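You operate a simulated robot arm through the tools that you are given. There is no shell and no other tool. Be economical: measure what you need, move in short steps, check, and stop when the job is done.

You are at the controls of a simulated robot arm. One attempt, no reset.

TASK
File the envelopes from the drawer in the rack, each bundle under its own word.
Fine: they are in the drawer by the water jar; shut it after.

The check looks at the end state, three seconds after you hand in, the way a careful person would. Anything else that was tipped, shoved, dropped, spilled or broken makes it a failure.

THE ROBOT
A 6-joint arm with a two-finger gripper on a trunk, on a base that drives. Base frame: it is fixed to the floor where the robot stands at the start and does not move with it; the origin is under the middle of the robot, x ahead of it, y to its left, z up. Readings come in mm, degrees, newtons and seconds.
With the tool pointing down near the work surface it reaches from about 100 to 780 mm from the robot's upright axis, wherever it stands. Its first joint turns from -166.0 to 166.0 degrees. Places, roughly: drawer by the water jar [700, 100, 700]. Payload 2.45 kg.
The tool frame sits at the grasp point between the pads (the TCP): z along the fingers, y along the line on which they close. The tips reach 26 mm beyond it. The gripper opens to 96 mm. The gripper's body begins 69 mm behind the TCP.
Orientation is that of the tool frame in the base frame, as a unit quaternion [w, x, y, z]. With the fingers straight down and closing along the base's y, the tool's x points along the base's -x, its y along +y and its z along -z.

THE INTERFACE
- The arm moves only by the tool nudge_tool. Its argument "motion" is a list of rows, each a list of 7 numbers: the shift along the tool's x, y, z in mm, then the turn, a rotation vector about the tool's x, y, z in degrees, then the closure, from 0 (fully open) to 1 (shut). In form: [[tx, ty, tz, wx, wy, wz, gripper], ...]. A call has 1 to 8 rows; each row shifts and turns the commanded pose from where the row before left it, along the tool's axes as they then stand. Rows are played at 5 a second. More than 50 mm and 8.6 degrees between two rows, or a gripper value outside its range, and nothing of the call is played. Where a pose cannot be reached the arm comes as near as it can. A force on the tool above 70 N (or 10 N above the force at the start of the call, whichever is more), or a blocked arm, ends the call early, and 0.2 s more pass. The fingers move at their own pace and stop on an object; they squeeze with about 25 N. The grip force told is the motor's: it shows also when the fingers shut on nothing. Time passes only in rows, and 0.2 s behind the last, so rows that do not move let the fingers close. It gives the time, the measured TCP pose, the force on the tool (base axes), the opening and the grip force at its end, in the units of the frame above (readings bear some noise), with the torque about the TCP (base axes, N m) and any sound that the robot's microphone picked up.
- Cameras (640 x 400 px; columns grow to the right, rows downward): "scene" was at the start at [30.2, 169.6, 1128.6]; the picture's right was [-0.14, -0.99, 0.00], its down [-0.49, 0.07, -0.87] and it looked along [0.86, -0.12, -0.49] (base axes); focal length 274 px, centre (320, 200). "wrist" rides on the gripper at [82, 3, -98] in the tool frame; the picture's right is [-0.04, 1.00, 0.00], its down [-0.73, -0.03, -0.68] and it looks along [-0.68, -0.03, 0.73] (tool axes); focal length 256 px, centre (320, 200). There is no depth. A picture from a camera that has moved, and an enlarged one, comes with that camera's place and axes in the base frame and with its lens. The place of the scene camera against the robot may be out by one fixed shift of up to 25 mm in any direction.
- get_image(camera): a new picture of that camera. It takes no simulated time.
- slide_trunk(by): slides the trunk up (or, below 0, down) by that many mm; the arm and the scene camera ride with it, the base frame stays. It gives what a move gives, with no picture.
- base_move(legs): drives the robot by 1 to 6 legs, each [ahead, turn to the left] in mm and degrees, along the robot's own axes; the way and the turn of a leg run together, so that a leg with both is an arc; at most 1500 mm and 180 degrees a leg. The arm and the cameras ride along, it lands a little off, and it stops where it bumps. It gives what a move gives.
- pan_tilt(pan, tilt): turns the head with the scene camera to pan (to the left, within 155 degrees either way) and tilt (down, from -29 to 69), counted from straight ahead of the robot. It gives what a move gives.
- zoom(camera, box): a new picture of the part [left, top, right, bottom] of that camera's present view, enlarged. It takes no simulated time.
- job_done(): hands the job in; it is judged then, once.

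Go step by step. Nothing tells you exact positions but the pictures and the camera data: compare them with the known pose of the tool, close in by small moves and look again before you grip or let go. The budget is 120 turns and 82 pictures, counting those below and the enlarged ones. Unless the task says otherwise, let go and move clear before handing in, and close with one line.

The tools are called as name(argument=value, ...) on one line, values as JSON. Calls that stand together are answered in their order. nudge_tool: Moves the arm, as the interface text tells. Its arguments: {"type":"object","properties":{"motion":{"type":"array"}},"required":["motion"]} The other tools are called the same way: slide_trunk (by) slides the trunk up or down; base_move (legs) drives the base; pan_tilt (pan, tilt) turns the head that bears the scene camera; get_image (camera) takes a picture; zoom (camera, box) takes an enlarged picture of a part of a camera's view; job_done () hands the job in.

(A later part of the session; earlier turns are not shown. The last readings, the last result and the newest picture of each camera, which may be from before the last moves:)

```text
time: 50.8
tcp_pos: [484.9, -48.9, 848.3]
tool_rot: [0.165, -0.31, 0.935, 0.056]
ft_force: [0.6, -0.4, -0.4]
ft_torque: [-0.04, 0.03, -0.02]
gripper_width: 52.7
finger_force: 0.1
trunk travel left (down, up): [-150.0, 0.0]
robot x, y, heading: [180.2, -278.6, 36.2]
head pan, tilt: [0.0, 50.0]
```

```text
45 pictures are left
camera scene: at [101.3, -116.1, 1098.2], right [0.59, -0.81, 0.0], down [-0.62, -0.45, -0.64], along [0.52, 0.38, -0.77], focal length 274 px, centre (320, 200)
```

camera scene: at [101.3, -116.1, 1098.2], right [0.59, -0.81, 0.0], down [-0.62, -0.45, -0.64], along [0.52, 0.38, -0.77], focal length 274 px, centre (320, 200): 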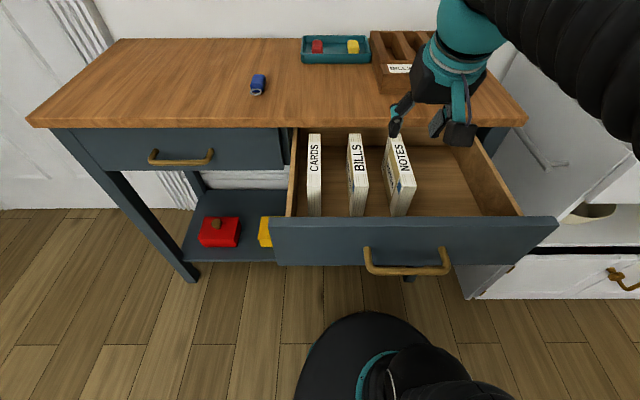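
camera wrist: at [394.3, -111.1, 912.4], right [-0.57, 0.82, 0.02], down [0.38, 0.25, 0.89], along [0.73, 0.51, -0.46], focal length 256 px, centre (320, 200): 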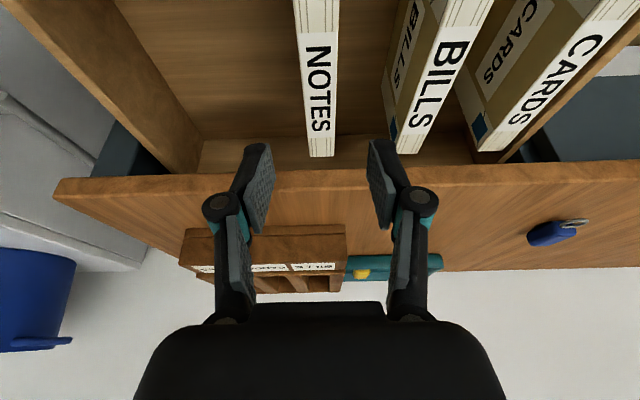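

NOTES is confirmed at e≈328.5. I'll descend straight and grip it.

nudge_tool(motion=[[11.6, 1.2, 30.4, 0, 0, 0, 0.5], [11.6, 0, 30.4, 0, 0, 0, 0.5], [11.6, 0, 30.4, 0, 0, 0, 0.5], [0, 0, 0, 0, 0, 0, 0.5]])

get_image(camera="wrist")

```text
time: 51.8
tcp_pos: [481.2, -47.3, 751.3]
tool_rot: [0.166, -0.31, 0.934, 0.058]
ft_force: [0.2, 0.1, -0.1]
ft_torque: [-0.02, 0.01, -0.01]
gripper_width: 48.0
finger_force: 0.1
trunk travel left (down, up): [-150.0, 0.0]
robot x, y, heading: [179.6, -278.5, 35.9]
head pan, tilt: [0.0, 50.0]
```

```text
44 pictures are left
camera wrist: at [392.4, -111.0, 816.0], right [-0.57, 0.82, 0.02], down [0.38, 0.24, 0.89], along [0.73, 0.51, -0.45], focal length 256 px, centre (320, 200)
```

wrist: 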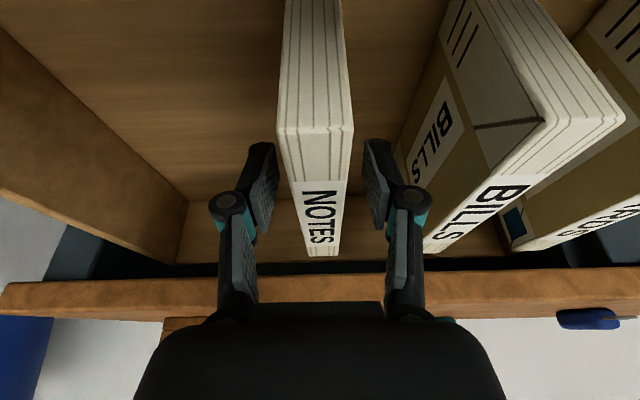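

The fingers straddle NOTES evenly. Its rear end reaches just under the desk edge, so after gripping I'll lift only slightly, draw it back 25 mm, then raise it.

nudge_tool(motion=[[0, 0, 0, 0, 0, 0, 1], [0, 0, 0, 0, 0, 0, 1], [-2, 0, -5.6, 0, 0, 0, 1], [12, 0, -4.3, 0, 0, 0, 1], [12, 0, -4.3, 0, 0, 0, 1], [-11.3, 0, -31, 0, 0, 0, 1], [-11.3, 0, -31, 0, 0, 0, 1]])

get_image(camera="scene")

```text
time: 53.4
tcp_pos: [462.6, -63.4, 822.2]
tool_rot: [0.164, -0.311, 0.934, 0.057]
ft_force: [0.1, -0.3, -1.0]
ft_torque: [0.0, 0.04, 0.0]
gripper_width: 23.8
finger_force: 24.8
trunk travel left (down, up): [-150.0, 0.0]
robot x, y, heading: [182.5, -277.3, 36.0]
head pan, tilt: [0.0, 50.0]
```

```text
43 pictures are left
camera scene: at [101.1, -116.3, 1098.1], right [0.59, -0.81, 0.0], down [-0.62, -0.45, -0.64], along [0.52, 0.38, -0.77], focal length 274 px, centre (320, 200)
```

scene: 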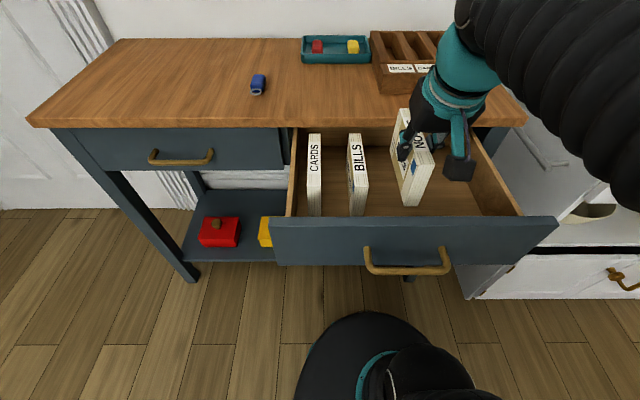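

NOTES is in hand. I'll lift it high and carry it over its slot at e=454.

nudge_tool(motion=[[-11.35, 0, -31.2, 0, 0, 0, 1], [-11.35, 0, -31.2, 0, 0, 0, 1], [-11.35, 0, -31.2, 0, 0, 0, 1], [-11.35, 0, -31.2, 0, 0, 0, 1], [-41, -18, 14.9, 0, 0, 0, 1], [-41, -18, 14.9, 0, 0, 0, 1], [-41, -18, 14.9, 0, 0, 0, 1], [-41, -18, 14.9, 0, 0, 0, 1]])

nudge_tool(motion=[[-41, -18, 14.9, 0, 0, 0, 1], [-41, -18, 14.9, 0, 0, 0, 1], [-41, -18, 14.9, 0, 0, 0, 1], [0, 0, 0, 0, 0, 0, 1]])

get_image(camera="wrist")

zoom(camera="scene", box=[360, 0, 540, 112])

```text
time: 55.2
tcp_pos: [647.4, -18.5, 957.4]
tool_rot: [0.167, -0.309, 0.934, 0.057]
ft_force: [-0.7, -0.3, -1.1]
ft_torque: [-0.01, -0.02, 0.0]
gripper_width: 23.5
finger_force: 25.4
trunk travel left (down, up): [-150.0, 0.0]
robot x, y, heading: [182.7, -279.3, 36.1]
head pan, tilt: [0.0, 50.0]
```

```text
time: 56.2
tcp_pos: [783.9, 19.0, 956.8]
tool_rot: [0.165, -0.31, 0.935, 0.056]
ft_force: [0.7, -0.4, -1.2]
ft_torque: [-0.01, 0.03, -0.01]
gripper_width: 23.6
finger_force: 24.6
trunk travel left (down, up): [-150.0, 0.0]
robot x, y, heading: [181.0, -280.9, 36.1]
head pan, tilt: [0.0, 50.0]
```

```text
42 pictures are left
camera wrist: at [693.5, -44.4, 1021.9], right [-0.57, 0.82, 0.02], down [0.39, 0.24, 0.89], along [0.73, 0.51, -0.46], focal length 256 px, centre (320, 200)
```

wrist: 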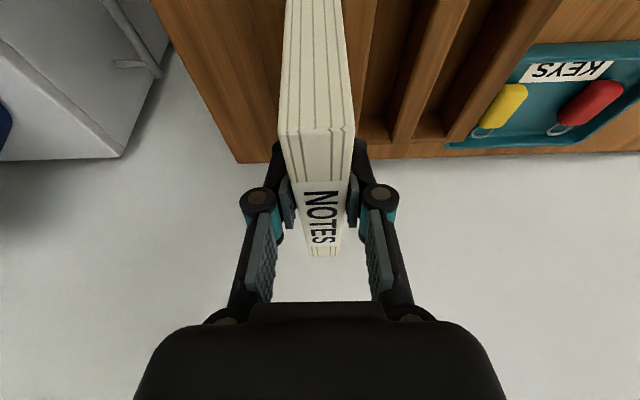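

```text
3.56 times, centred on (450, 56) of scene
camera zoom: at [101.2, -116.3, 1098.1], right [0.59, -0.81, 0.0], down [-0.62, -0.45, -0.64], along [0.52, 0.38, -0.77], focal length 975 px, centre (-142, 712)
```

zoom: 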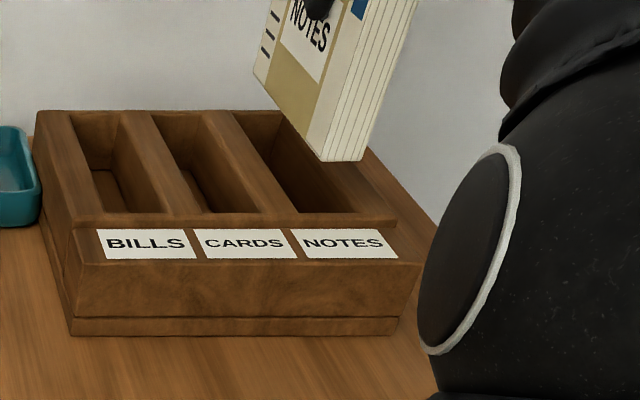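

I'm over the NOTES slot within a millimetre or two. I'll lower it partway and check the forces.

nudge_tool(motion=[[1.4, 1, -0.5, 0, 0, 0, 1], [5.1, 0, 14.1, 0, 0, 0, 1], [5.1, 0, 14.1, 0, 0, 0, 1], [4, 0, 11, 0, 0, 0, 1]])

zoom(camera="scene", box=[360, 0, 540, 112])

```text
time: 57.2
tcp_pos: [781.4, 19.0, 913.6]
tool_rot: [0.165, -0.31, 0.934, 0.057]
ft_force: [0.2, -0.3, -1.2]
ft_torque: [0.01, 0.02, 0.03]
gripper_width: 23.2
finger_force: 24.8
trunk travel left (down, up): [-150.0, 0.0]
robot x, y, heading: [178.3, -279.7, 36.1]
head pan, tilt: [0.0, 50.0]
```

```text
3.56 times, centred on (450, 56) of scene
camera zoom: at [101.2, -116.3, 1098.2], right [0.59, -0.81, 0.0], down [-0.62, -0.45, -0.64], along [0.52, 0.38, -0.77], focal length 975 px, centre (-142, 712)
```

zoom: 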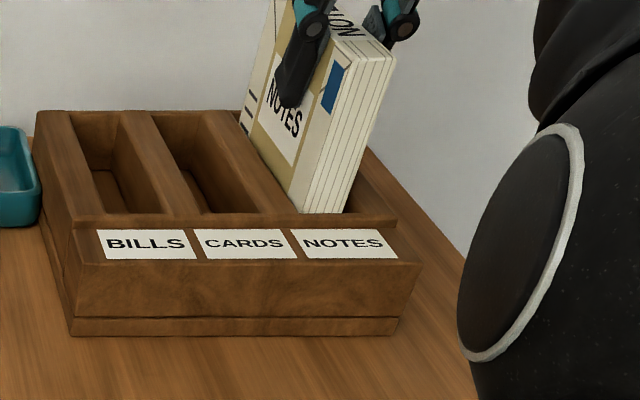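

It has entered the slot freely. I'll lower it to the slot floor.

nudge_tool(motion=[[3.4, 0, 9.4, 0, 0, 0, 1], [2.7, 0, 7.5, 0, 0, 0, 1], [1, 0, 2.8, 0, 0, 0, 1], [0, 0, 0, 0, 0, 0, 1]])

zoom(camera="scene", box=[360, 0, 540, 112])

```text
time: 58.2
tcp_pos: [779.7, 18.5, 894.8]
tool_rot: [0.167, -0.311, 0.934, 0.058]
ft_force: [4.6, 0.3, 15.4]
ft_torque: [-0.13, 0.19, 0.0]
gripper_width: 23.4
finger_force: 25.0
trunk travel left (down, up): [-150.0, 0.0]
robot x, y, heading: [176.8, -277.9, 35.7]
head pan, tilt: [0.0, 50.0]
```

```text
3.56 times, centred on (450, 56) of scene
camera zoom: at [100.8, -116.6, 1098.4], right [0.59, -0.81, 0.0], down [-0.62, -0.45, -0.64], along [0.52, 0.38, -0.77], focal length 975 px, centre (-142, 712)
```

zoom: 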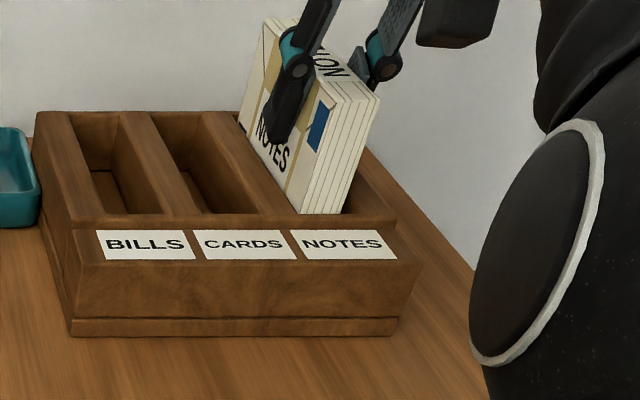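

It's seated with about 15 N. I'll ease up a touch, open a little and withdraw.

nudge_tool(motion=[[-0.7, 0, -1.9, 0, 0, 0, 1], [0, 0, 0, 0, 0, 0, 0.7], [0, 0, 0, 0, 0, 0, 0.64], [0, 0, 0, 0, 0, 0, 0.64], [-5.1, 0, -14.1, 0, 0, 0, 0.64], [-11, 0, -31, 0, 0, 0, 0.64], [-11, 0, -31, 0, 0, 0, 0.64]])

zoom(camera="scene", box=[360, 0, 540, 112])

```text
time: 59.8
tcp_pos: [779.8, 16.3, 976.3]
tool_rot: [0.165, -0.31, 0.934, 0.058]
ft_force: [-1.1, -0.5, 0.7]
ft_torque: [-0.03, 0.01, 0.01]
gripper_width: 34.6
finger_force: 0.0
trunk travel left (down, up): [-150.0, 0.0]
robot x, y, heading: [181.0, -276.7, 36.2]
head pan, tilt: [0.0, 50.0]
```

```text
3.56 times, centred on (450, 56) of scene
camera zoom: at [101.1, -116.3, 1098.1], right [0.59, -0.81, 0.0], down [-0.62, -0.45, -0.64], along [0.52, 0.38, -0.77], focal length 975 px, centre (-142, 712)
```

zoom: 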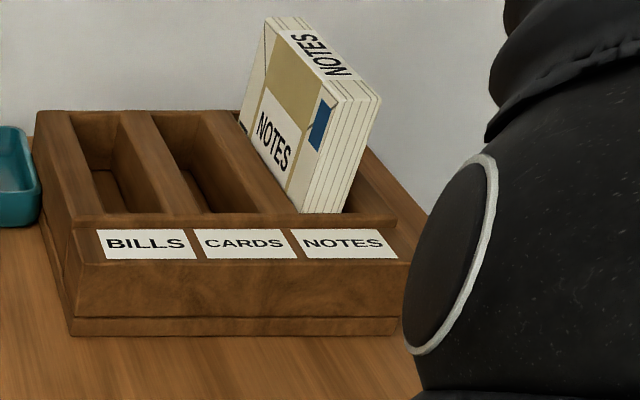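

NOTES is filed. Next I'll go above BILLS at e≈249.

nudge_tool(motion=[[37.9, 25.7, 3, 0, 0, 0, 0.5], [37.9, 25.7, 3, 0, 0, 0, 0.5], [37.9, 25.7, 3, 0, 0, 0, 0.5], [37.9, 25.7, 3, 0, 0, 0, 0.5], [37.9, 25.7, 3, 0, 0, 0, 0.5], [37.9, 25.7, 3, 0, 0, 0, 0.5], [37.9, 25.7, 3, 0, 0, 0, 0.5], [37.9, 25.7, 3, 0, 0, 0, 0.5]])

nudge_tool(motion=[[0, 0, 0, 0, 0, 0, 0.5]])

get_image(camera="wrist")

```text
time: 61.6
tcp_pos: [436.1, 15.4, 849.9]
tool_rot: [0.165, -0.31, 0.935, 0.058]
ft_force: [0.8, -0.1, -0.1]
ft_torque: [-0.01, 0.03, 0.05]
gripper_width: 47.8
finger_force: 0.0
trunk travel left (down, up): [-150.0, 0.0]
robot x, y, heading: [182.8, -280.7, 36.1]
head pan, tilt: [0.0, 50.0]
```

```text
time: 62.0
tcp_pos: [435.2, 15.4, 849.3]
tool_rot: [0.166, -0.31, 0.934, 0.058]
ft_force: [-0.4, 1.0, -0.3]
ft_torque: [0.01, -0.01, 0.0]
gripper_width: 48.0
finger_force: 0.1
trunk travel left (down, up): [-150.0, 0.0]
robot x, y, heading: [178.0, -276.6, 36.1]
head pan, tilt: [0.0, 50.0]
```

```text
37 pictures are left
camera wrist: at [346.2, -48.1, 914.8], right [-0.57, 0.82, 0.02], down [0.38, 0.24, 0.89], along [0.73, 0.51, -0.45], focal length 256 px, centre (320, 200)
```

wrist: 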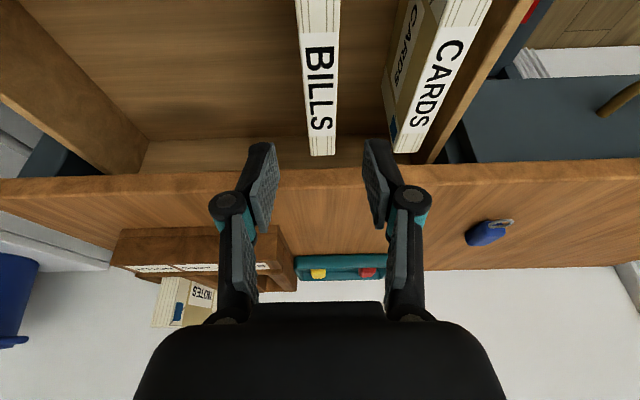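

BILLS is aligned the same way as NOTES was. I'll descend, grip, and draw it back slightly.

nudge_tool(motion=[[11.4, 0.3, 30.9, 0, 0, 0, 0.5], [11.4, 0, 30.9, 0, 0, 0, 0.5], [11.4, 0, 30.9, 0, 0, 0, 0.5], [0, 0, 0, 0, 0, 0, 1], [0, 0, 0, 0, 0, 0, 1], [-2, 0, -5.6, 0, 0, 0, 1], [12, 0, -4.3, 0, 0, 0, 1], [12, 0, -4.3, 0, 0, 0, 1]])

get_image(camera="wrist")

```text
time: 63.8
tcp_pos: [412.6, 3.8, 755.8]
tool_rot: [0.166, -0.311, 0.934, 0.058]
ft_force: [0.8, -0.2, -1.6]
ft_torque: [-0.02, -0.01, -0.05]
gripper_width: 23.5
finger_force: 25.2
trunk travel left (down, up): [-150.0, 0.0]
robot x, y, heading: [179.7, -280.7, 35.8]
head pan, tilt: [0.0, 50.0]
```

```text
36 pictures are left
camera wrist: at [323.5, -60.0, 820.7], right [-0.57, 0.82, 0.02], down [0.38, 0.24, 0.89], along [0.73, 0.51, -0.45], focal length 256 px, centre (320, 200)
```

wrist: 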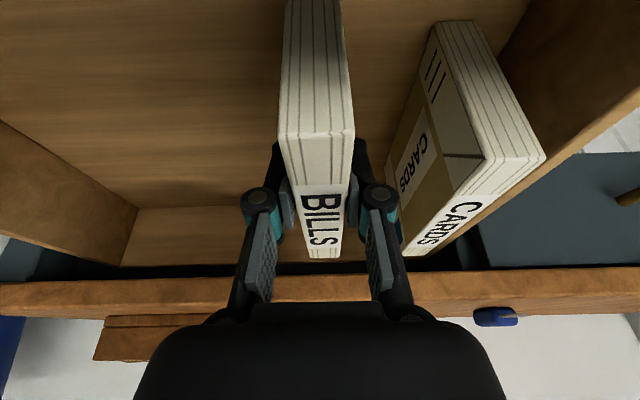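

BILLS is gripped. I'll lift it and carry it to e=343.5.

nudge_tool(motion=[[-11.4, 0, -31.3, 0, 0, 0, 1], [-11.4, 0, -31.3, 0, 0, 0, 1], [-11.4, 0, -31.3, 0, 0, 0, 1], [-11.4, 0, -31.3, 0, 0, 0, 1], [-11.4, 0, -31.3, 0, 0, 0, 1], [-11.4, 0, -31.3, 0, 0, 0, 1], [-40.9, -14, 14.9, 0, 0, 0, 1], [-40.9, -14, 14.9, 0, 0, 0, 1]])

nudge_tool(motion=[[-40.9, -14, 14.9, 0, 0, 0, 1], [-40.9, -14, 14.9, 0, 0, 0, 1], [-40.9, -14, 14.9, 0, 0, 0, 1], [-40.9, -14, 14.9, 0, 0, 0, 1], [-40.9, -14, 14.9, 0, 0, 0, 1], [0, 0, 0, 0, 0, 0, 1]])

zoom(camera="scene", box=[360, 0, 540, 112])

get_image(camera="wrist")

```text
time: 65.6
tcp_pos: [500.9, 30.3, 958.3]
tool_rot: [0.165, -0.31, 0.934, 0.058]
ft_force: [-0.8, 0.1, -0.4]
ft_torque: [0.02, 0.0, -0.03]
gripper_width: 23.2
finger_force: 25.5
trunk travel left (down, up): [-150.0, 0.0]
robot x, y, heading: [178.2, -279.2, 35.9]
head pan, tilt: [0.0, 50.0]
```

```text
time: 67.0
tcp_pos: [714.8, 105.4, 954.8]
tool_rot: [0.165, -0.31, 0.935, 0.057]
ft_force: [0.5, 0.0, -2.2]
ft_torque: [-0.02, 0.03, 0.01]
gripper_width: 23.6
finger_force: 24.8
trunk travel left (down, up): [-150.0, 0.0]
robot x, y, heading: [182.0, -278.7, 36.2]
head pan, tilt: [0.0, 50.0]
```

```text
3.56 times, centred on (450, 56) of scene
camera zoom: at [101.1, -116.3, 1098.1], right [0.59, -0.81, 0.0], down [-0.62, -0.45, -0.64], along [0.52, 0.38, -0.77], focal length 975 px, centre (-142, 712)
```

zoom: 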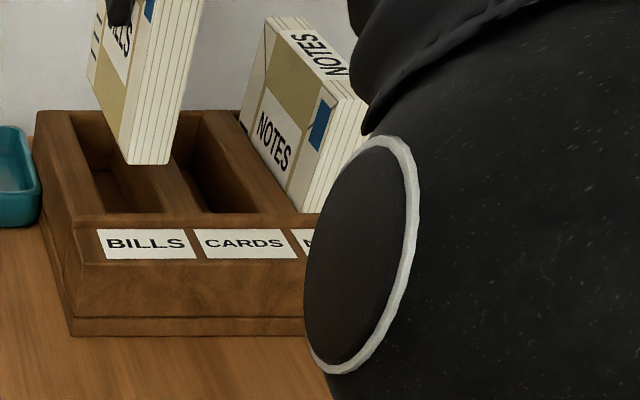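

```text
34 pictures are left
camera wrist: at [625.4, 42.2, 1019.9], right [-0.57, 0.82, 0.02], down [0.38, 0.24, 0.89], along [0.73, 0.51, -0.46], focal length 256 px, centre (320, 200)
```

wrist: 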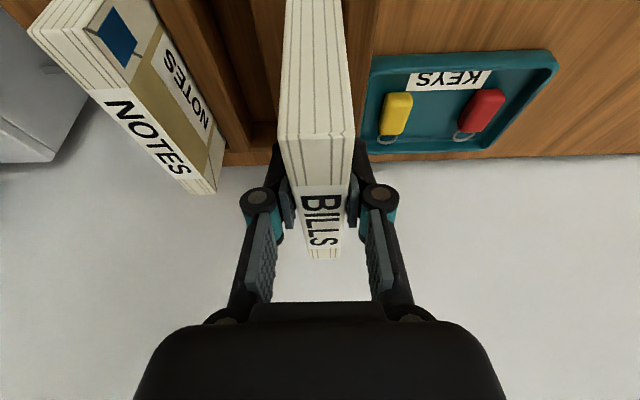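

BILLS is over its slot. I'll lower it.

nudge_tool(motion=[[-1.9, 1, 0.7, 0, 0, 0, 1], [5.1, 0, 14.1, 0, 0, 0, 1], [5.1, 0, 14.1, 0, 0, 0, 1], [3.4, 0, 9.4, 0, 0, 0, 1]])

zoom(camera="scene", box=[360, 0, 540, 112])

```text
time: 68.0
tcp_pos: [718.5, 107.8, 916.7]
tool_rot: [0.166, -0.31, 0.934, 0.058]
ft_force: [0.4, -0.2, -0.7]
ft_torque: [-0.01, 0.02, 0.01]
gripper_width: 23.6
finger_force: 24.7
trunk travel left (down, up): [-150.0, 0.0]
robot x, y, heading: [177.1, -276.8, 35.8]
head pan, tilt: [0.0, 50.0]
```

```text
3.56 times, centred on (450, 56) of scene
camera zoom: at [101.1, -116.3, 1098.1], right [0.59, -0.81, 0.0], down [-0.62, -0.45, -0.64], along [0.52, 0.38, -0.77], focal length 975 px, centre (-142, 712)
```

zoom: 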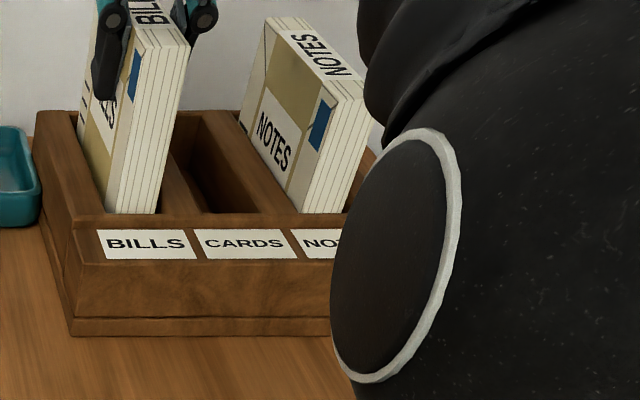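

nudge_tool(motion=[[4, 0, 9.4, 0, 0, 0, 1], [3.2, 0, 7.5, 0, 0, 0, 1], [1.2, 0, 3.6, 0, 0, 0, 1], [0, 0, 0, 0, 0, 0, 1]])

```text
time: 69.0
tcp_pos: [716.9, 105.8, 894.3]
tool_rot: [0.166, -0.311, 0.934, 0.058]
ft_force: [-0.1, -0.8, -0.5]
ft_torque: [-0.01, 0.06, -0.01]
gripper_width: 23.9
finger_force: 25.1
trunk travel left (down, up): [-150.0, 0.0]
robot x, y, heading: [179.1, -279.0, 36.1]
head pan, tilt: [0.0, 50.0]
```

nudge_tool(motion=[[0.7, 0, 1.9, 0, 0, 0, 1], [0.7, 0, 1.5, 0, 0, 0, 1], [0, 0, 0, 0, 0, 0, 1]])

```text
time: 69.8
tcp_pos: [717.2, 106.3, 892.6]
tool_rot: [0.168, -0.31, 0.934, 0.058]
ft_force: [6.6, 4.0, 21.2]
ft_torque: [0.09, -0.14, 0.02]
gripper_width: 23.1
finger_force: 24.6
trunk travel left (down, up): [-150.0, 0.0]
robot x, y, heading: [181.0, -278.3, 36.1]
head pan, tilt: [0.0, 50.0]
```

BILLS is seated. I'll ease off, open and withdraw.

nudge_tool(motion=[[-0.8, 0, -2.2, 0, 0, 0, 1], [0, 0, 0, 0, 0, 0, 0.7], [0, 0, 0, 0, 0, 0, 0.64], [0, 0, 0, 0, 0, 0, 0.64], [-5.1, 0, -14.1, 0, 0, 0, 0.64], [-11, 0, -31, 0, 0, 0, 0.64], [-11, 0, -31, 0, 0, 0, 0.64]])

zoom(camera="scene", box=[360, 0, 540, 112])

```text
time: 71.4
tcp_pos: [718.0, 106.7, 973.7]
tool_rot: [0.165, -0.31, 0.934, 0.057]
ft_force: [0.9, -0.5, -0.5]
ft_torque: [0.0, -0.01, 0.02]
gripper_width: 34.5
finger_force: 0.0
trunk travel left (down, up): [-150.0, 0.0]
robot x, y, heading: [180.6, -277.0, 36.0]
head pan, tilt: [0.0, 50.0]
```

```text
3.56 times, centred on (450, 56) of scene
camera zoom: at [101.1, -116.3, 1098.1], right [0.59, -0.81, 0.0], down [-0.62, -0.45, -0.64], along [0.52, 0.38, -0.77], focal length 975 px, centre (-142, 712)
```

zoom: 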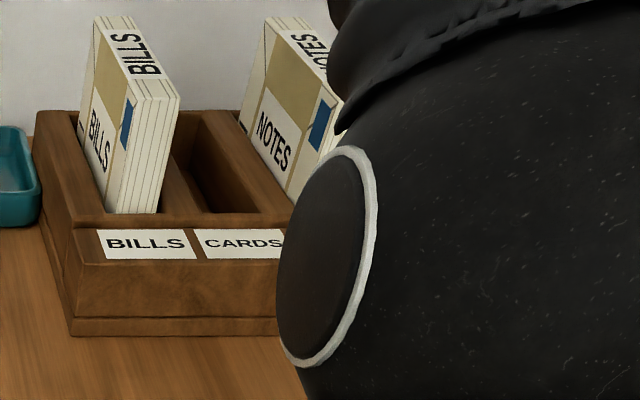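

Next, CARDS at e≈169, with a narrower opening because the drawer wall is close.

nudge_tool(motion=[[38.4, 22, 2.55, 0, 0, 0, 0.61], [38.4, 22, 2.55, 0, 0, 0, 0.61], [38.4, 22, 2.55, 0, 0, 0, 0.61], [38.4, 22, 2.55, 0, 0, 0, 0.61], [38.4, 22, 2.55, 0, 0, 0, 0.61], [38.4, 22, 2.55, 0, 0, 0, 0.61], [38.4, 22, 2.55, 0, 0, 0, 0.61], [38.4, 22, 2.55, 0, 0, 0, 0.61]])

nudge_tool(motion=[[0, 0, 0, 0, 0, 0, 0.61]])

get_image(camera="wrist")

```text
time: 73.2
tcp_pos: [383.9, 77.2, 849.6]
tool_rot: [0.165, -0.31, 0.934, 0.058]
ft_force: [-0.2, 0.2, 0.1]
ft_torque: [-0.03, -0.04, 0.0]
gripper_width: 37.5
finger_force: 0.0
trunk travel left (down, up): [-150.0, 0.0]
robot x, y, heading: [181.1, -280.6, 36.1]
head pan, tilt: [0.0, 50.0]
```

```text
time: 73.6
tcp_pos: [384.4, 77.9, 850.4]
tool_rot: [0.166, -0.31, 0.934, 0.058]
ft_force: [0.0, 0.0, 0.7]
ft_torque: [-0.02, 0.03, 0.0]
gripper_width: 37.2
finger_force: 0.1
trunk travel left (down, up): [-150.0, 0.0]
robot x, y, heading: [182.1, -279.2, 35.9]
head pan, tilt: [0.0, 50.0]
```

```text
31 pictures are left
camera wrist: at [294.4, 14.7, 914.3], right [-0.57, 0.82, 0.02], down [0.38, 0.24, 0.89], along [0.73, 0.51, -0.46], focal length 256 px, centre (320, 200)
```

wrist: 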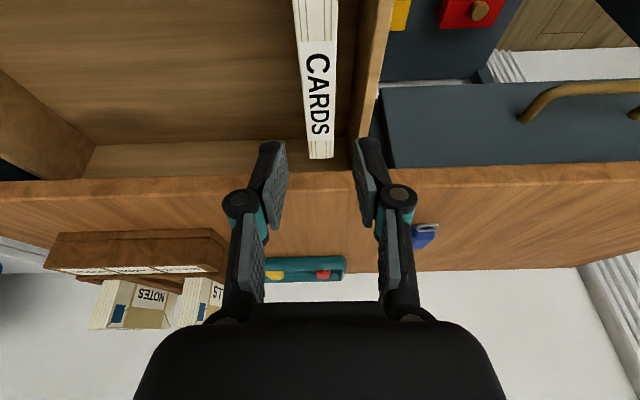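

zoom(camera="wrist", box=[230, 0, 430, 200])

```text
2.00 times, centred on (330, 100) of wrist
camera zoom: at [294.4, 14.7, 914.3], right [-0.57, 0.82, 0.02], down [0.38, 0.24, 0.89], along [0.73, 0.51, -0.46], focal length 512 px, centre (300, 400)
```

zoom: 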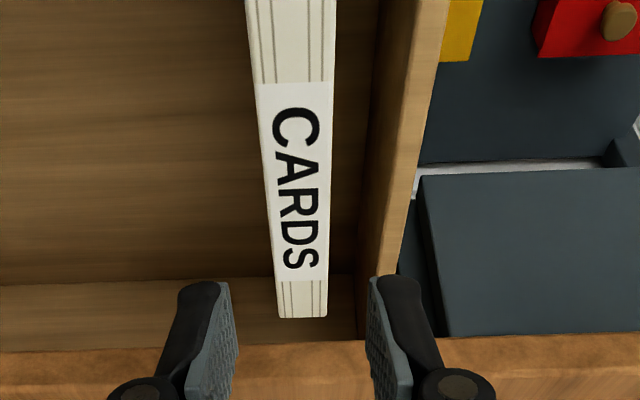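

There's room: the wall is at e≈134 and the bundle's face at 157. I'll narrow slightly, descend, grip and draw back.

nudge_tool(motion=[[9, 0, 31.5, 0, 0, 0, 0.655], [11.4, 0, 31, 0, 0, 0, 0.655], [11.4, 0, 31, 0, 0, 0, 0.655], [0, 0, 0, 0, 0, 0, 1], [0, 0, 0, 0, 0, 0, 1], [-2, 0, -5.6, 0, 0, 0, 1], [12, 0, -4.3, 0, 0, 0, 1], [12, 0, -4.3, 0, 0, 0, 1]])

get_image(camera="wrist")

```text
time: 75.4
tcp_pos: [366.2, 64.3, 757.7]
tool_rot: [0.165, -0.31, 0.935, 0.058]
ft_force: [0.3, -0.8, -1.2]
ft_torque: [-0.02, 0.0, -0.02]
gripper_width: 23.7
finger_force: 25.3
trunk travel left (down, up): [-150.0, 0.0]
robot x, y, heading: [179.2, -278.3, 35.9]
head pan, tilt: [0.0, 50.0]
```

```text
29 pictures are left
camera wrist: at [277.1, 2.3, 822.6], right [-0.57, 0.82, 0.02], down [0.38, 0.24, 0.89], along [0.73, 0.51, -0.46], focal length 256 px, centre (320, 200)
```

wrist: 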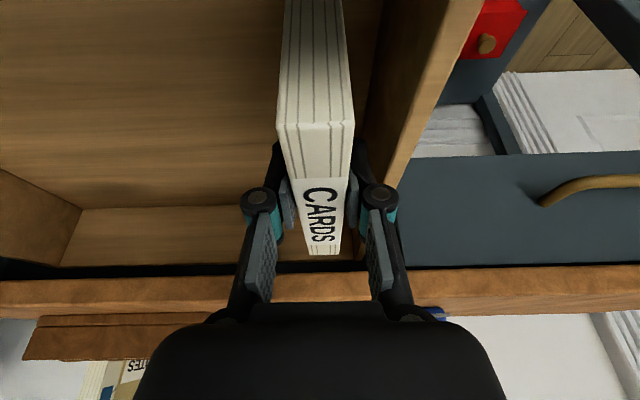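

CARDS is gripped. I'll lift, first go sideways in front of the rack, then straight forward between the two filed bundles.

nudge_tool(motion=[[-12, 0, -32.9, 0, 0, 0, 1], [-12, 0, -32.9, 0, 0, 0, 1], [-12, 0, -32.9, 0, 0, 0, 1], [-12, 0, -32.9, 0, 0, 0, 1], [-12, 0, -32.9, 0, 0, 0, 1], [-12, 0, -32.9, 0, 0, 0, 1], [0, -46, 0, 0, 0, 0, 1], [0, -46, 0, 0, 0, 0, 1]])

nudge_tool(motion=[[0, -46, 0, 0, 0, 0, 1], [0, -46, 0, 0, 0, 0, 1], [0, -46.7, 0, 0, 0, 0, 1], [-37.6, 0, 13.7, 0, 0, 0, 1], [-37.6, 0, 13.7, 0, 0, 0, 1], [0, 0, 0, 0, 0, 0, 1], [0, 0, 0, 0, 0, 0, 1]])

get_image(camera="wrist")

```text
time: 77.2
tcp_pos: [421.1, -9.2, 967.3]
tool_rot: [0.166, -0.31, 0.934, 0.058]
ft_force: [0.0, 0.3, -0.6]
ft_torque: [-0.07, 0.02, -0.02]
gripper_width: 23.3
finger_force: 24.6
trunk travel left (down, up): [-150.0, 0.0]
robot x, y, heading: [184.0, -276.8, 36.0]
head pan, tilt: [0.0, 50.0]
```

```text
time: 78.8
tcp_pos: [568.3, -70.9, 964.1]
tool_rot: [0.165, -0.311, 0.934, 0.057]
ft_force: [0.8, -0.5, -1.5]
ft_torque: [0.04, 0.03, -0.04]
gripper_width: 23.4
finger_force: 24.8
trunk travel left (down, up): [-150.0, 0.0]
robot x, y, heading: [179.9, -276.0, 36.0]
head pan, tilt: [0.0, 50.0]
```

```text
28 pictures are left
camera wrist: at [479.8, -134.9, 1028.1], right [-0.57, 0.82, 0.02], down [0.38, 0.24, 0.89], along [0.73, 0.51, -0.46], focal length 256 px, centre (320, 200)
```

wrist: 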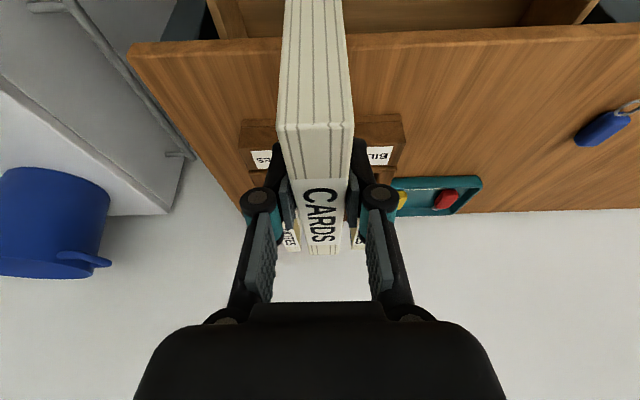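

It's centred between the other two. I'll go straight forward.

nudge_tool(motion=[[-35.3, -0.2, 12.85, 0, 0, 0, 1], [-35.3, -0.2, 12.85, 0, 0, 0, 1], [-35.3, -0.2, 12.85, 0, 0, 0, 1], [-35.3, -0.2, 12.85, 0, 0, 0, 1], [-35.3, -0.2, 12.85, 0, 0, 0, 1], [-35.3, -0.2, 12.85, 0, 0, 0, 1], [0, 0, 0, 0, 0, 0, 1]])

get_image(camera="wrist")

zoom(camera="scene", box=[360, 0, 540, 112])

```text
time: 80.4
tcp_pos: [750.6, 63.5, 968.3]
tool_rot: [0.166, -0.311, 0.934, 0.058]
ft_force: [0.3, -0.2, -1.3]
ft_torque: [-0.03, 0.02, 0.02]
gripper_width: 23.3
finger_force: 24.7
trunk travel left (down, up): [-150.0, 0.0]
robot x, y, heading: [178.8, -280.3, 36.0]
head pan, tilt: [0.0, 50.0]
```

```text
27 pictures are left
camera wrist: at [660.5, -1.2, 1034.0], right [-0.57, 0.82, 0.02], down [0.38, 0.24, 0.89], along [0.73, 0.51, -0.46], focal length 256 px, centre (320, 200)
```

wrist: 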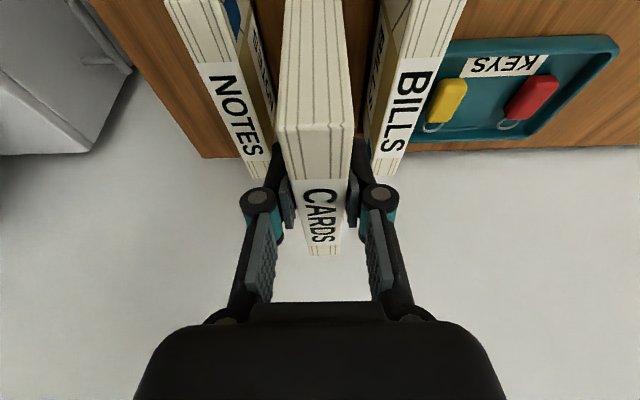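

```text
3.56 times, centred on (450, 56) of scene
camera zoom: at [101.2, -116.3, 1098.1], right [0.59, -0.81, 0.0], down [-0.62, -0.45, -0.64], along [0.52, 0.38, -0.77], focal length 975 px, centre (-142, 712)
```

zoom: 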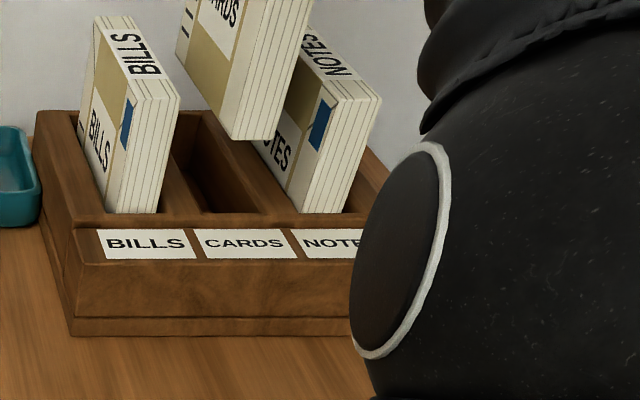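

CARDS is over its slot (e=399.6, n=638.6). I'll lower it partway.

nudge_tool(motion=[[6.6, 0.5, 16, 0, 0, 0, 1], [5.8, 0, 16, 0, 0, 0, 1], [5.8, 0, 16, 0, 0, 0, 1], [0, 0, 0, 0, 0, 0, 1]])

zoom(camera="scene", box=[360, 0, 540, 112])

```text
time: 81.4
tcp_pos: [747.9, 62.4, 915.5]
tool_rot: [0.165, -0.311, 0.934, 0.057]
ft_force: [0.3, 0.8, -0.8]
ft_torque: [-0.02, 0.0, -0.03]
gripper_width: 23.3
finger_force: 24.9
trunk travel left (down, up): [-150.0, 0.0]
robot x, y, heading: [180.2, -282.6, 36.4]
head pan, tilt: [0.0, 50.0]
```

```text
3.56 times, centred on (450, 56) of scene
camera zoom: at [101.2, -116.3, 1098.1], right [0.59, -0.81, 0.0], down [-0.62, -0.45, -0.64], along [0.52, 0.38, -0.77], focal length 975 px, centre (-142, 712)
```

zoom: 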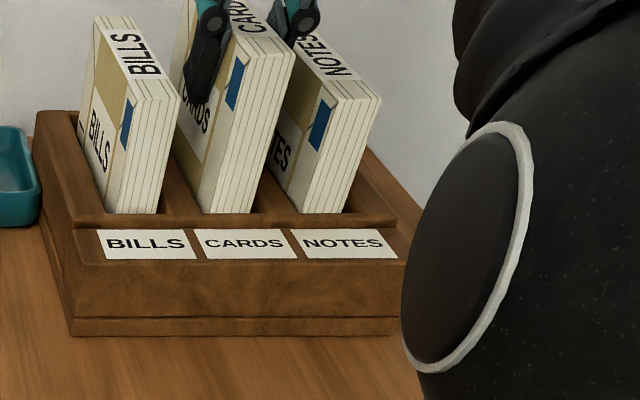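

nudge_tool(motion=[[3.4, 0, 9.4, 0, 0, 0, 1], [2.7, 0, 7.5, 0, 0, 0, 1], [1, 0, 2.8, 0, 0, 0, 1], [0, 0, 0, 0, 0, 0, 1]])

```text
time: 82.4
tcp_pos: [749.2, 63.3, 895.9]
tool_rot: [0.167, -0.31, 0.934, 0.057]
ft_force: [1.1, -0.4, 2.0]
ft_torque: [0.15, -0.24, -0.05]
gripper_width: 23.5
finger_force: 25.0
trunk travel left (down, up): [-150.0, 0.0]
robot x, y, heading: [181.4, -283.3, 36.5]
head pan, tilt: [0.0, 50.0]
```

nudge_tool(motion=[[0.6, 0, 1.5, 0, 0, 0, 1], [0, 0, 0, 0, 0, 0, 1]])

```text
time: 83.0
tcp_pos: [748.9, 61.3, 895.4]
tool_rot: [0.168, -0.31, 0.934, 0.058]
ft_force: [1.2, 0.6, 14.9]
ft_torque: [-0.09, 0.14, -0.03]
gripper_width: 23.7
finger_force: 24.3
trunk travel left (down, up): [-150.0, 0.0]
robot x, y, heading: [180.0, -278.9, 36.0]
head pan, tilt: [0.0, 50.0]
```

CARDS is seated. I'll release and withdraw straight up.

nudge_tool(motion=[[-0.6, 0, -1.6, 0, 0, 0, 1], [0, 0, 0, 0, 0, 0, 0.7], [0, 0, 0, 0, 0, 0, 0.65], [0, 0, 0, 0, 0, 0, 0.65], [-5.1, 0, -14.1, 0, 0, 0, 0.65], [-11, 0, -31, 0, 0, 0, 0.65], [-11, 0, -31, 0, 0, 0, 0.65]])

zoom(camera="scene", box=[360, 0, 540, 112])

```text
time: 84.6
tcp_pos: [748.3, 59.2, 976.6]
tool_rot: [0.165, -0.311, 0.934, 0.058]
ft_force: [0.6, -0.3, 0.5]
ft_torque: [0.0, -0.01, -0.01]
gripper_width: 33.4
finger_force: 0.1
trunk travel left (down, up): [-150.0, 0.0]
robot x, y, heading: [178.5, -281.1, 36.2]
head pan, tilt: [0.0, 50.0]
```

```text
3.56 times, centred on (450, 56) of scene
camera zoom: at [101.1, -116.3, 1098.1], right [0.59, -0.81, 0.0], down [-0.62, -0.45, -0.64], along [0.52, 0.38, -0.77], focal length 975 px, centre (-142, 712)
```

zoom: 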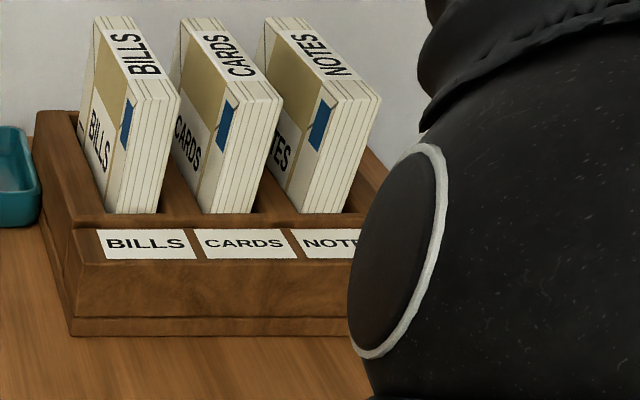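

All three bundles are filed. Now I retract the arm, back the base off, and then push the drawer shut.

nudge_tool(motion=[[40.3, 0, -14.7, 0, 0, 0, 0.65], [40.3, 0, -14.7, 0, 0, 0, 1], [40.3, 0, -14.7, 0, 0, 0, 1], [40.3, 0, -14.7, 0, 0, 0, 1], [40.3, 0, -14.7, 0, 0, 0, 1], [40.3, 0, -14.7, 0, 0, 0, 1], [40.3, 0, -14.7, 0, 0, 0, 1]])

base_move(legs=[[-200, 0.8]])

get_image(camera="scene")

get_image(camera="wrist")

```text
time: 86.2
tcp_pos: [509.2, -119.0, 973.3]
tool_rot: [0.165, -0.309, 0.935, 0.058]
ft_force: [1.3, 0.9, -0.2]
ft_torque: [-0.05, 0.12, 0.01]
gripper_width: 0.0
finger_force: 25.5
trunk travel left (down, up): [-150.0, 0.0]
robot x, y, heading: [177.5, -278.1, 36.3]
head pan, tilt: [0.0, 50.0]
```

```text
time: 87.8
tcp_pos: [345.3, -234.5, 973.8]
tool_rot: [0.164, -0.316, 0.933, 0.058]
ft_force: [-1.3, -0.2, 0.8]
ft_torque: [0.01, 0.01, -0.02]
gripper_width: 0.0
finger_force: 25.1
trunk travel left (down, up): [-150.0, 0.0]
robot x, y, heading: [18.6, -395.4, 36.7]
head pan, tilt: [0.0, 50.0]
```

```text
23 pictures are left
camera scene: at [-61.4, -235.8, 1098.1], right [0.6, -0.8, 0.0], down [-0.61, -0.46, -0.64], along [0.51, 0.39, -0.77], focal length 274 px, centre (320, 200)
```

scene: 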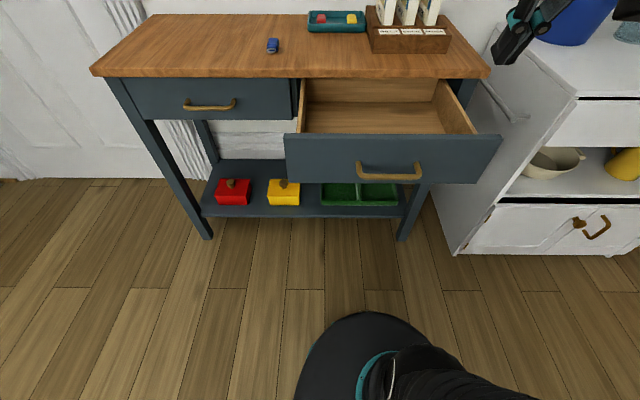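

```text
22 pictures are left
camera wrist: at [257.0, -297.4, 1038.4], right [-0.58, 0.82, 0.02], down [0.38, 0.25, 0.89], along [0.72, 0.52, -0.46], focal length 256 px, centre (320, 200)
```

wrist: 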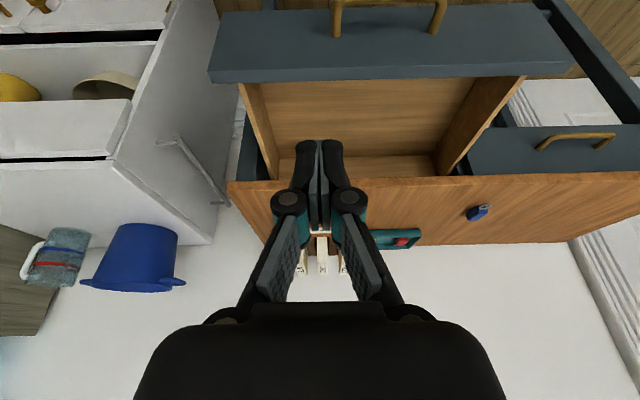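

The drawer front is at n≈218–234. I'll come down in front of it, above the handle bar, at mid-drawer.

nudge_tool(motion=[[14.2, 15, 39.1, 0, 0, 0, 1], [14.2, 15, 39.1, 0, 0, 0, 1], [14.2, 15, 39.1, 0, 0, 0, 1], [14.2, 15, 39.1, 0, 0, 0, 1], [14.2, 15, 39.1, 0, 0, 0, 1], [-18.8, 0, 6.8, 0, 0, 0, 1], [0, 0, 0, 0, 0, 0, 1]])

get_image(camera="wrist")

zoom(camera="scene", box=[270, 80, 510, 230])

```text
time: 89.4
tcp_pos: [317.7, -159.9, 766.5]
tool_rot: [0.166, -0.316, 0.932, 0.059]
ft_force: [0.4, -0.6, -0.1]
ft_torque: [-0.03, 0.01, 0.02]
gripper_width: 0.0
finger_force: 24.9
trunk travel left (down, up): [-150.0, 0.0]
robot x, y, heading: [20.7, -395.4, 36.8]
head pan, tilt: [0.0, 50.0]
```

```text
21 pictures are left
camera wrist: at [227.3, -224.8, 830.9], right [-0.58, 0.82, 0.02], down [0.38, 0.25, 0.89], along [0.72, 0.52, -0.45], focal length 256 px, centre (320, 200)
```

wrist: 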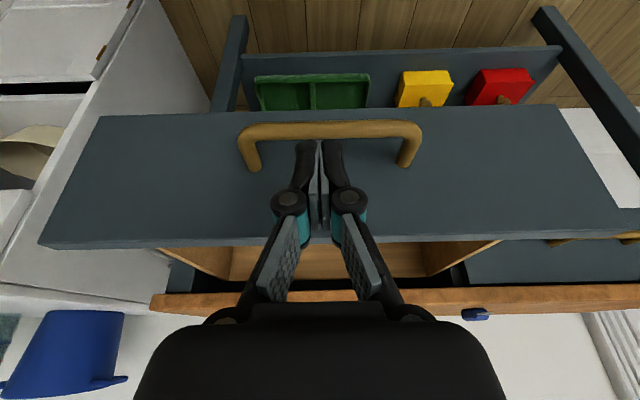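

```text
2.67 times, centred on (390, 155) of scene
camera zoom: at [-61.5, -235.8, 1098.1], right [0.6, -0.8, 0.0], down [-0.61, -0.46, -0.64], along [0.51, 0.38, -0.77], focal length 731 px, centre (133, 320)
```

zoom: 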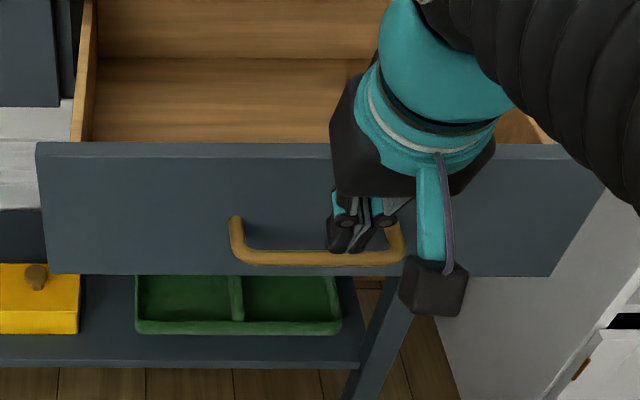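

The tips are above the bar and in front of the panel. I'll push gently.

nudge_tool(motion=[[-23.5, 0, 8.55, 0, 0, 0, 1], [-18.8, 0, 6.85, 0, 0, 0, 1], [-18.8, 0, 6.85, 0, 0, 0, 1], [-18.8, 0, 6.85, 0, 0, 0, 1]])

get_image(camera="wrist")

```text
time: 90.4
tcp_pos: [384.2, -107.3, 766.3]
tool_rot: [0.165, -0.316, 0.932, 0.06]
ft_force: [-0.6, -0.7, 0.6]
ft_torque: [0.02, 0.02, -0.03]
gripper_width: 0.0
finger_force: 25.1
trunk travel left (down, up): [-150.0, 0.0]
robot x, y, heading: [14.2, -398.7, 36.7]
head pan, tilt: [0.0, 50.0]
```

```text
19 pictures are left
camera wrist: at [294.9, -172.5, 830.6], right [-0.58, 0.82, 0.02], down [0.38, 0.25, 0.89], along [0.72, 0.52, -0.45], focal length 256 px, centre (320, 200)
```

wrist: 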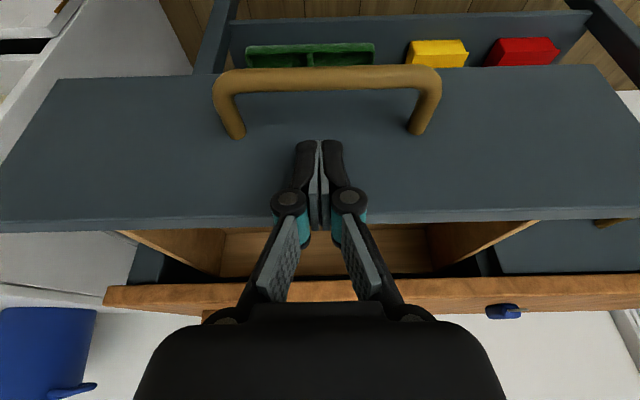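

The drawer follows. I'll go on.

nudge_tool(motion=[[-18.8, 0, 6.85, 0, 0, 0, 1], [-18.8, 0, 6.85, 0, 0, 0, 1], [-18.8, 0, 6.85, 0, 0, 0, 1], [-18.8, 0, 6.85, 0, 0, 0, 1], [-18.8, 0, 6.85, 0, 0, 0, 1], [-18.8, 0, 6.85, 0, 0, 0, 1], [-14, 0, 5.1, 0, 0, 0, 1], [0, 0, 0, 0, 0, 0, 1]])

get_image(camera="wrist")

get_image(camera="scene")

```text
time: 92.2
tcp_pos: [488.5, -25.9, 767.1]
tool_rot: [0.165, -0.316, 0.932, 0.059]
ft_force: [0.3, 0.1, 0.9]
ft_torque: [-0.01, 0.01, -0.02]
gripper_width: 0.3
finger_force: 25.3
trunk travel left (down, up): [-150.0, 0.0]
robot x, y, heading: [16.2, -397.5, 36.7]
head pan, tilt: [0.0, 50.0]
```

```text
18 pictures are left
camera wrist: at [400.8, -90.1, 831.5], right [-0.58, 0.82, 0.02], down [0.38, 0.25, 0.89], along [0.72, 0.52, -0.46], focal length 256 px, centre (320, 200)
```

wrist: 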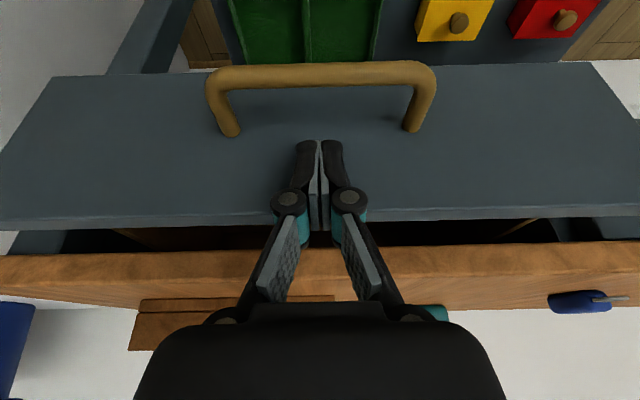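

```text
17 pictures are left
camera scene: at [-61.4, -235.7, 1098.1], right [0.6, -0.8, 0.0], down [-0.61, -0.46, -0.64], along [0.51, 0.38, -0.77], focal length 274 px, centre (320, 200)
```

scene: 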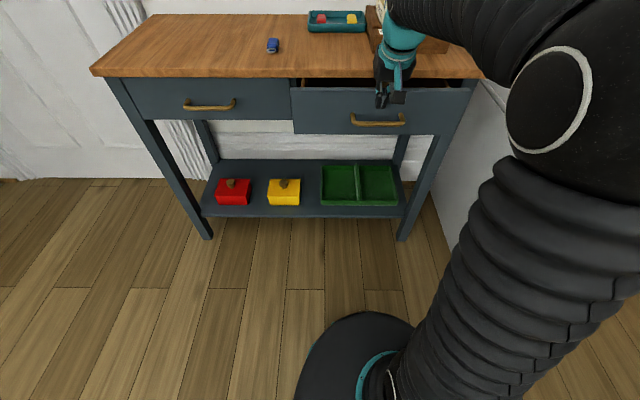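

About 55 mm are left. I'll push on in small steps.

nudge_tool(motion=[[-14, 0, 5.1, 0, 0, 0, 1], [-14, 0, 5.1, 0, 0, 0, 1], [-9.4, 0, 3.4, 0, 0, 0, 1], [-4.7, 0, 1.7, 0, 0, 0, 1], [0, 0, 0, 0, 0, 0, 1]])

get_image(camera="wrist")

```text
time: 93.4
tcp_pos: [526.1, -0.4, 767.9]
tool_rot: [0.166, -0.317, 0.932, 0.059]
ft_force: [-0.4, -0.1, 0.2]
ft_torque: [-0.03, 0.0, -0.02]
gripper_width: 0.2
finger_force: 25.1
trunk travel left (down, up): [-150.0, 0.0]
robot x, y, heading: [19.6, -400.0, 37.0]
head pan, tilt: [0.0, 50.0]
```

```text
16 pictures are left
camera wrist: at [437.0, -63.5, 832.6], right [-0.58, 0.82, 0.02], down [0.38, 0.25, 0.89], along [0.72, 0.52, -0.45], focal length 256 px, centre (320, 200)
```

wrist: 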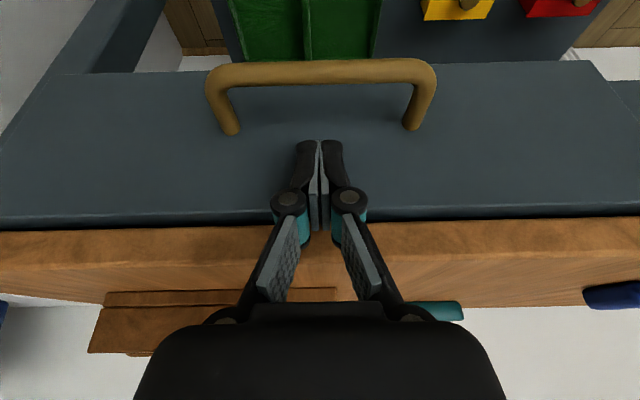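

nudge_tool(motion=[[-3.8, 0, 1.4, 0, 0, 0, 1], [-3.8, 0, 1.4, 0, 0, 0, 1], [-2.8, 0, 1, 0, 0, 0, 1], [0, 0, 0, 0, 0, 0, 1]])

get_image(camera="wrist")

```text
time: 94.4
tcp_pos: [535.2, 7.6, 768.2]
tool_rot: [0.165, -0.316, 0.932, 0.059]
ft_force: [-0.2, -0.5, -0.4]
ft_torque: [-0.02, 0.0, 0.02]
gripper_width: 0.3
finger_force: 25.0
trunk travel left (down, up): [-150.0, 0.0]
robot x, y, heading: [18.4, -398.3, 36.8]
head pan, tilt: [0.0, 50.0]
```

```text
15 pictures are left
camera wrist: at [446.1, -56.2, 833.1], right [-0.58, 0.82, 0.02], down [0.38, 0.25, 0.89], along [0.72, 0.52, -0.45], focal length 256 px, centre (320, 200)
```

wrist: 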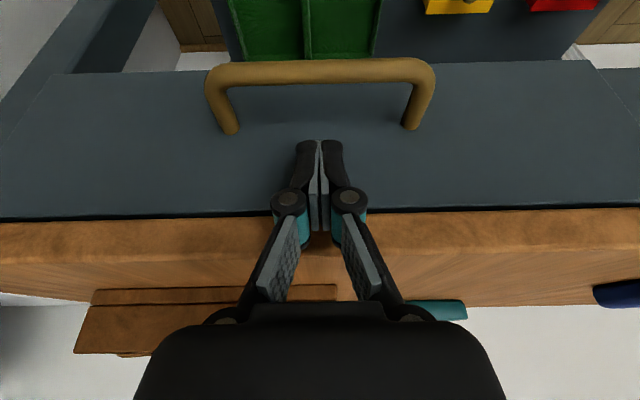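

nudge_tool(motion=[[-2.8, 0, 1, 0, 0, 0, 1], [-1.9, 0, 0.7, 0, 0, 0, 1], [-1.9, 0, 0.7, 0, 0, 0, 1], [0, 0, 0, 0, 0, 0, 1]])

zoom(camera="scene", box=[100, 50, 500, 150])

```text
time: 95.4
tcp_pos: [539.4, 11.4, 766.9]
tool_rot: [0.164, -0.316, 0.933, 0.059]
ft_force: [-21.9, -17.9, -0.4]
ft_torque: [0.17, -0.2, -0.11]
gripper_width: 0.0
finger_force: 28.6
trunk travel left (down, up): [-150.0, 0.0]
robot x, y, heading: [20.0, -398.4, 37.1]
head pan, tilt: [0.0, 50.0]
```

```text
1.60 times, centred on (300, 100) of scene
camera zoom: at [-62.6, -236.7, 1098.1], right [0.6, -0.8, 0.0], down [-0.61, -0.46, -0.64], along [0.52, 0.39, -0.77], focal length 439 px, centre (352, 360)
```

zoom: 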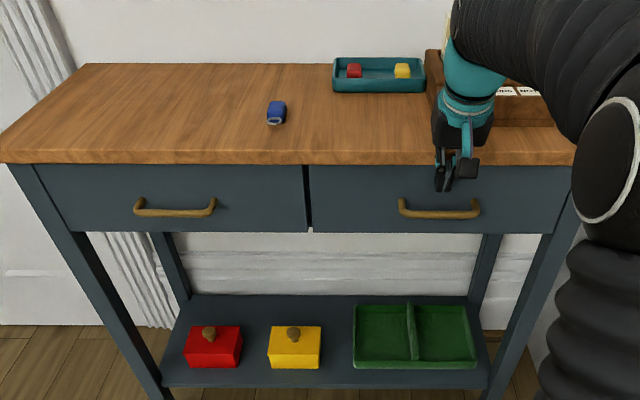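

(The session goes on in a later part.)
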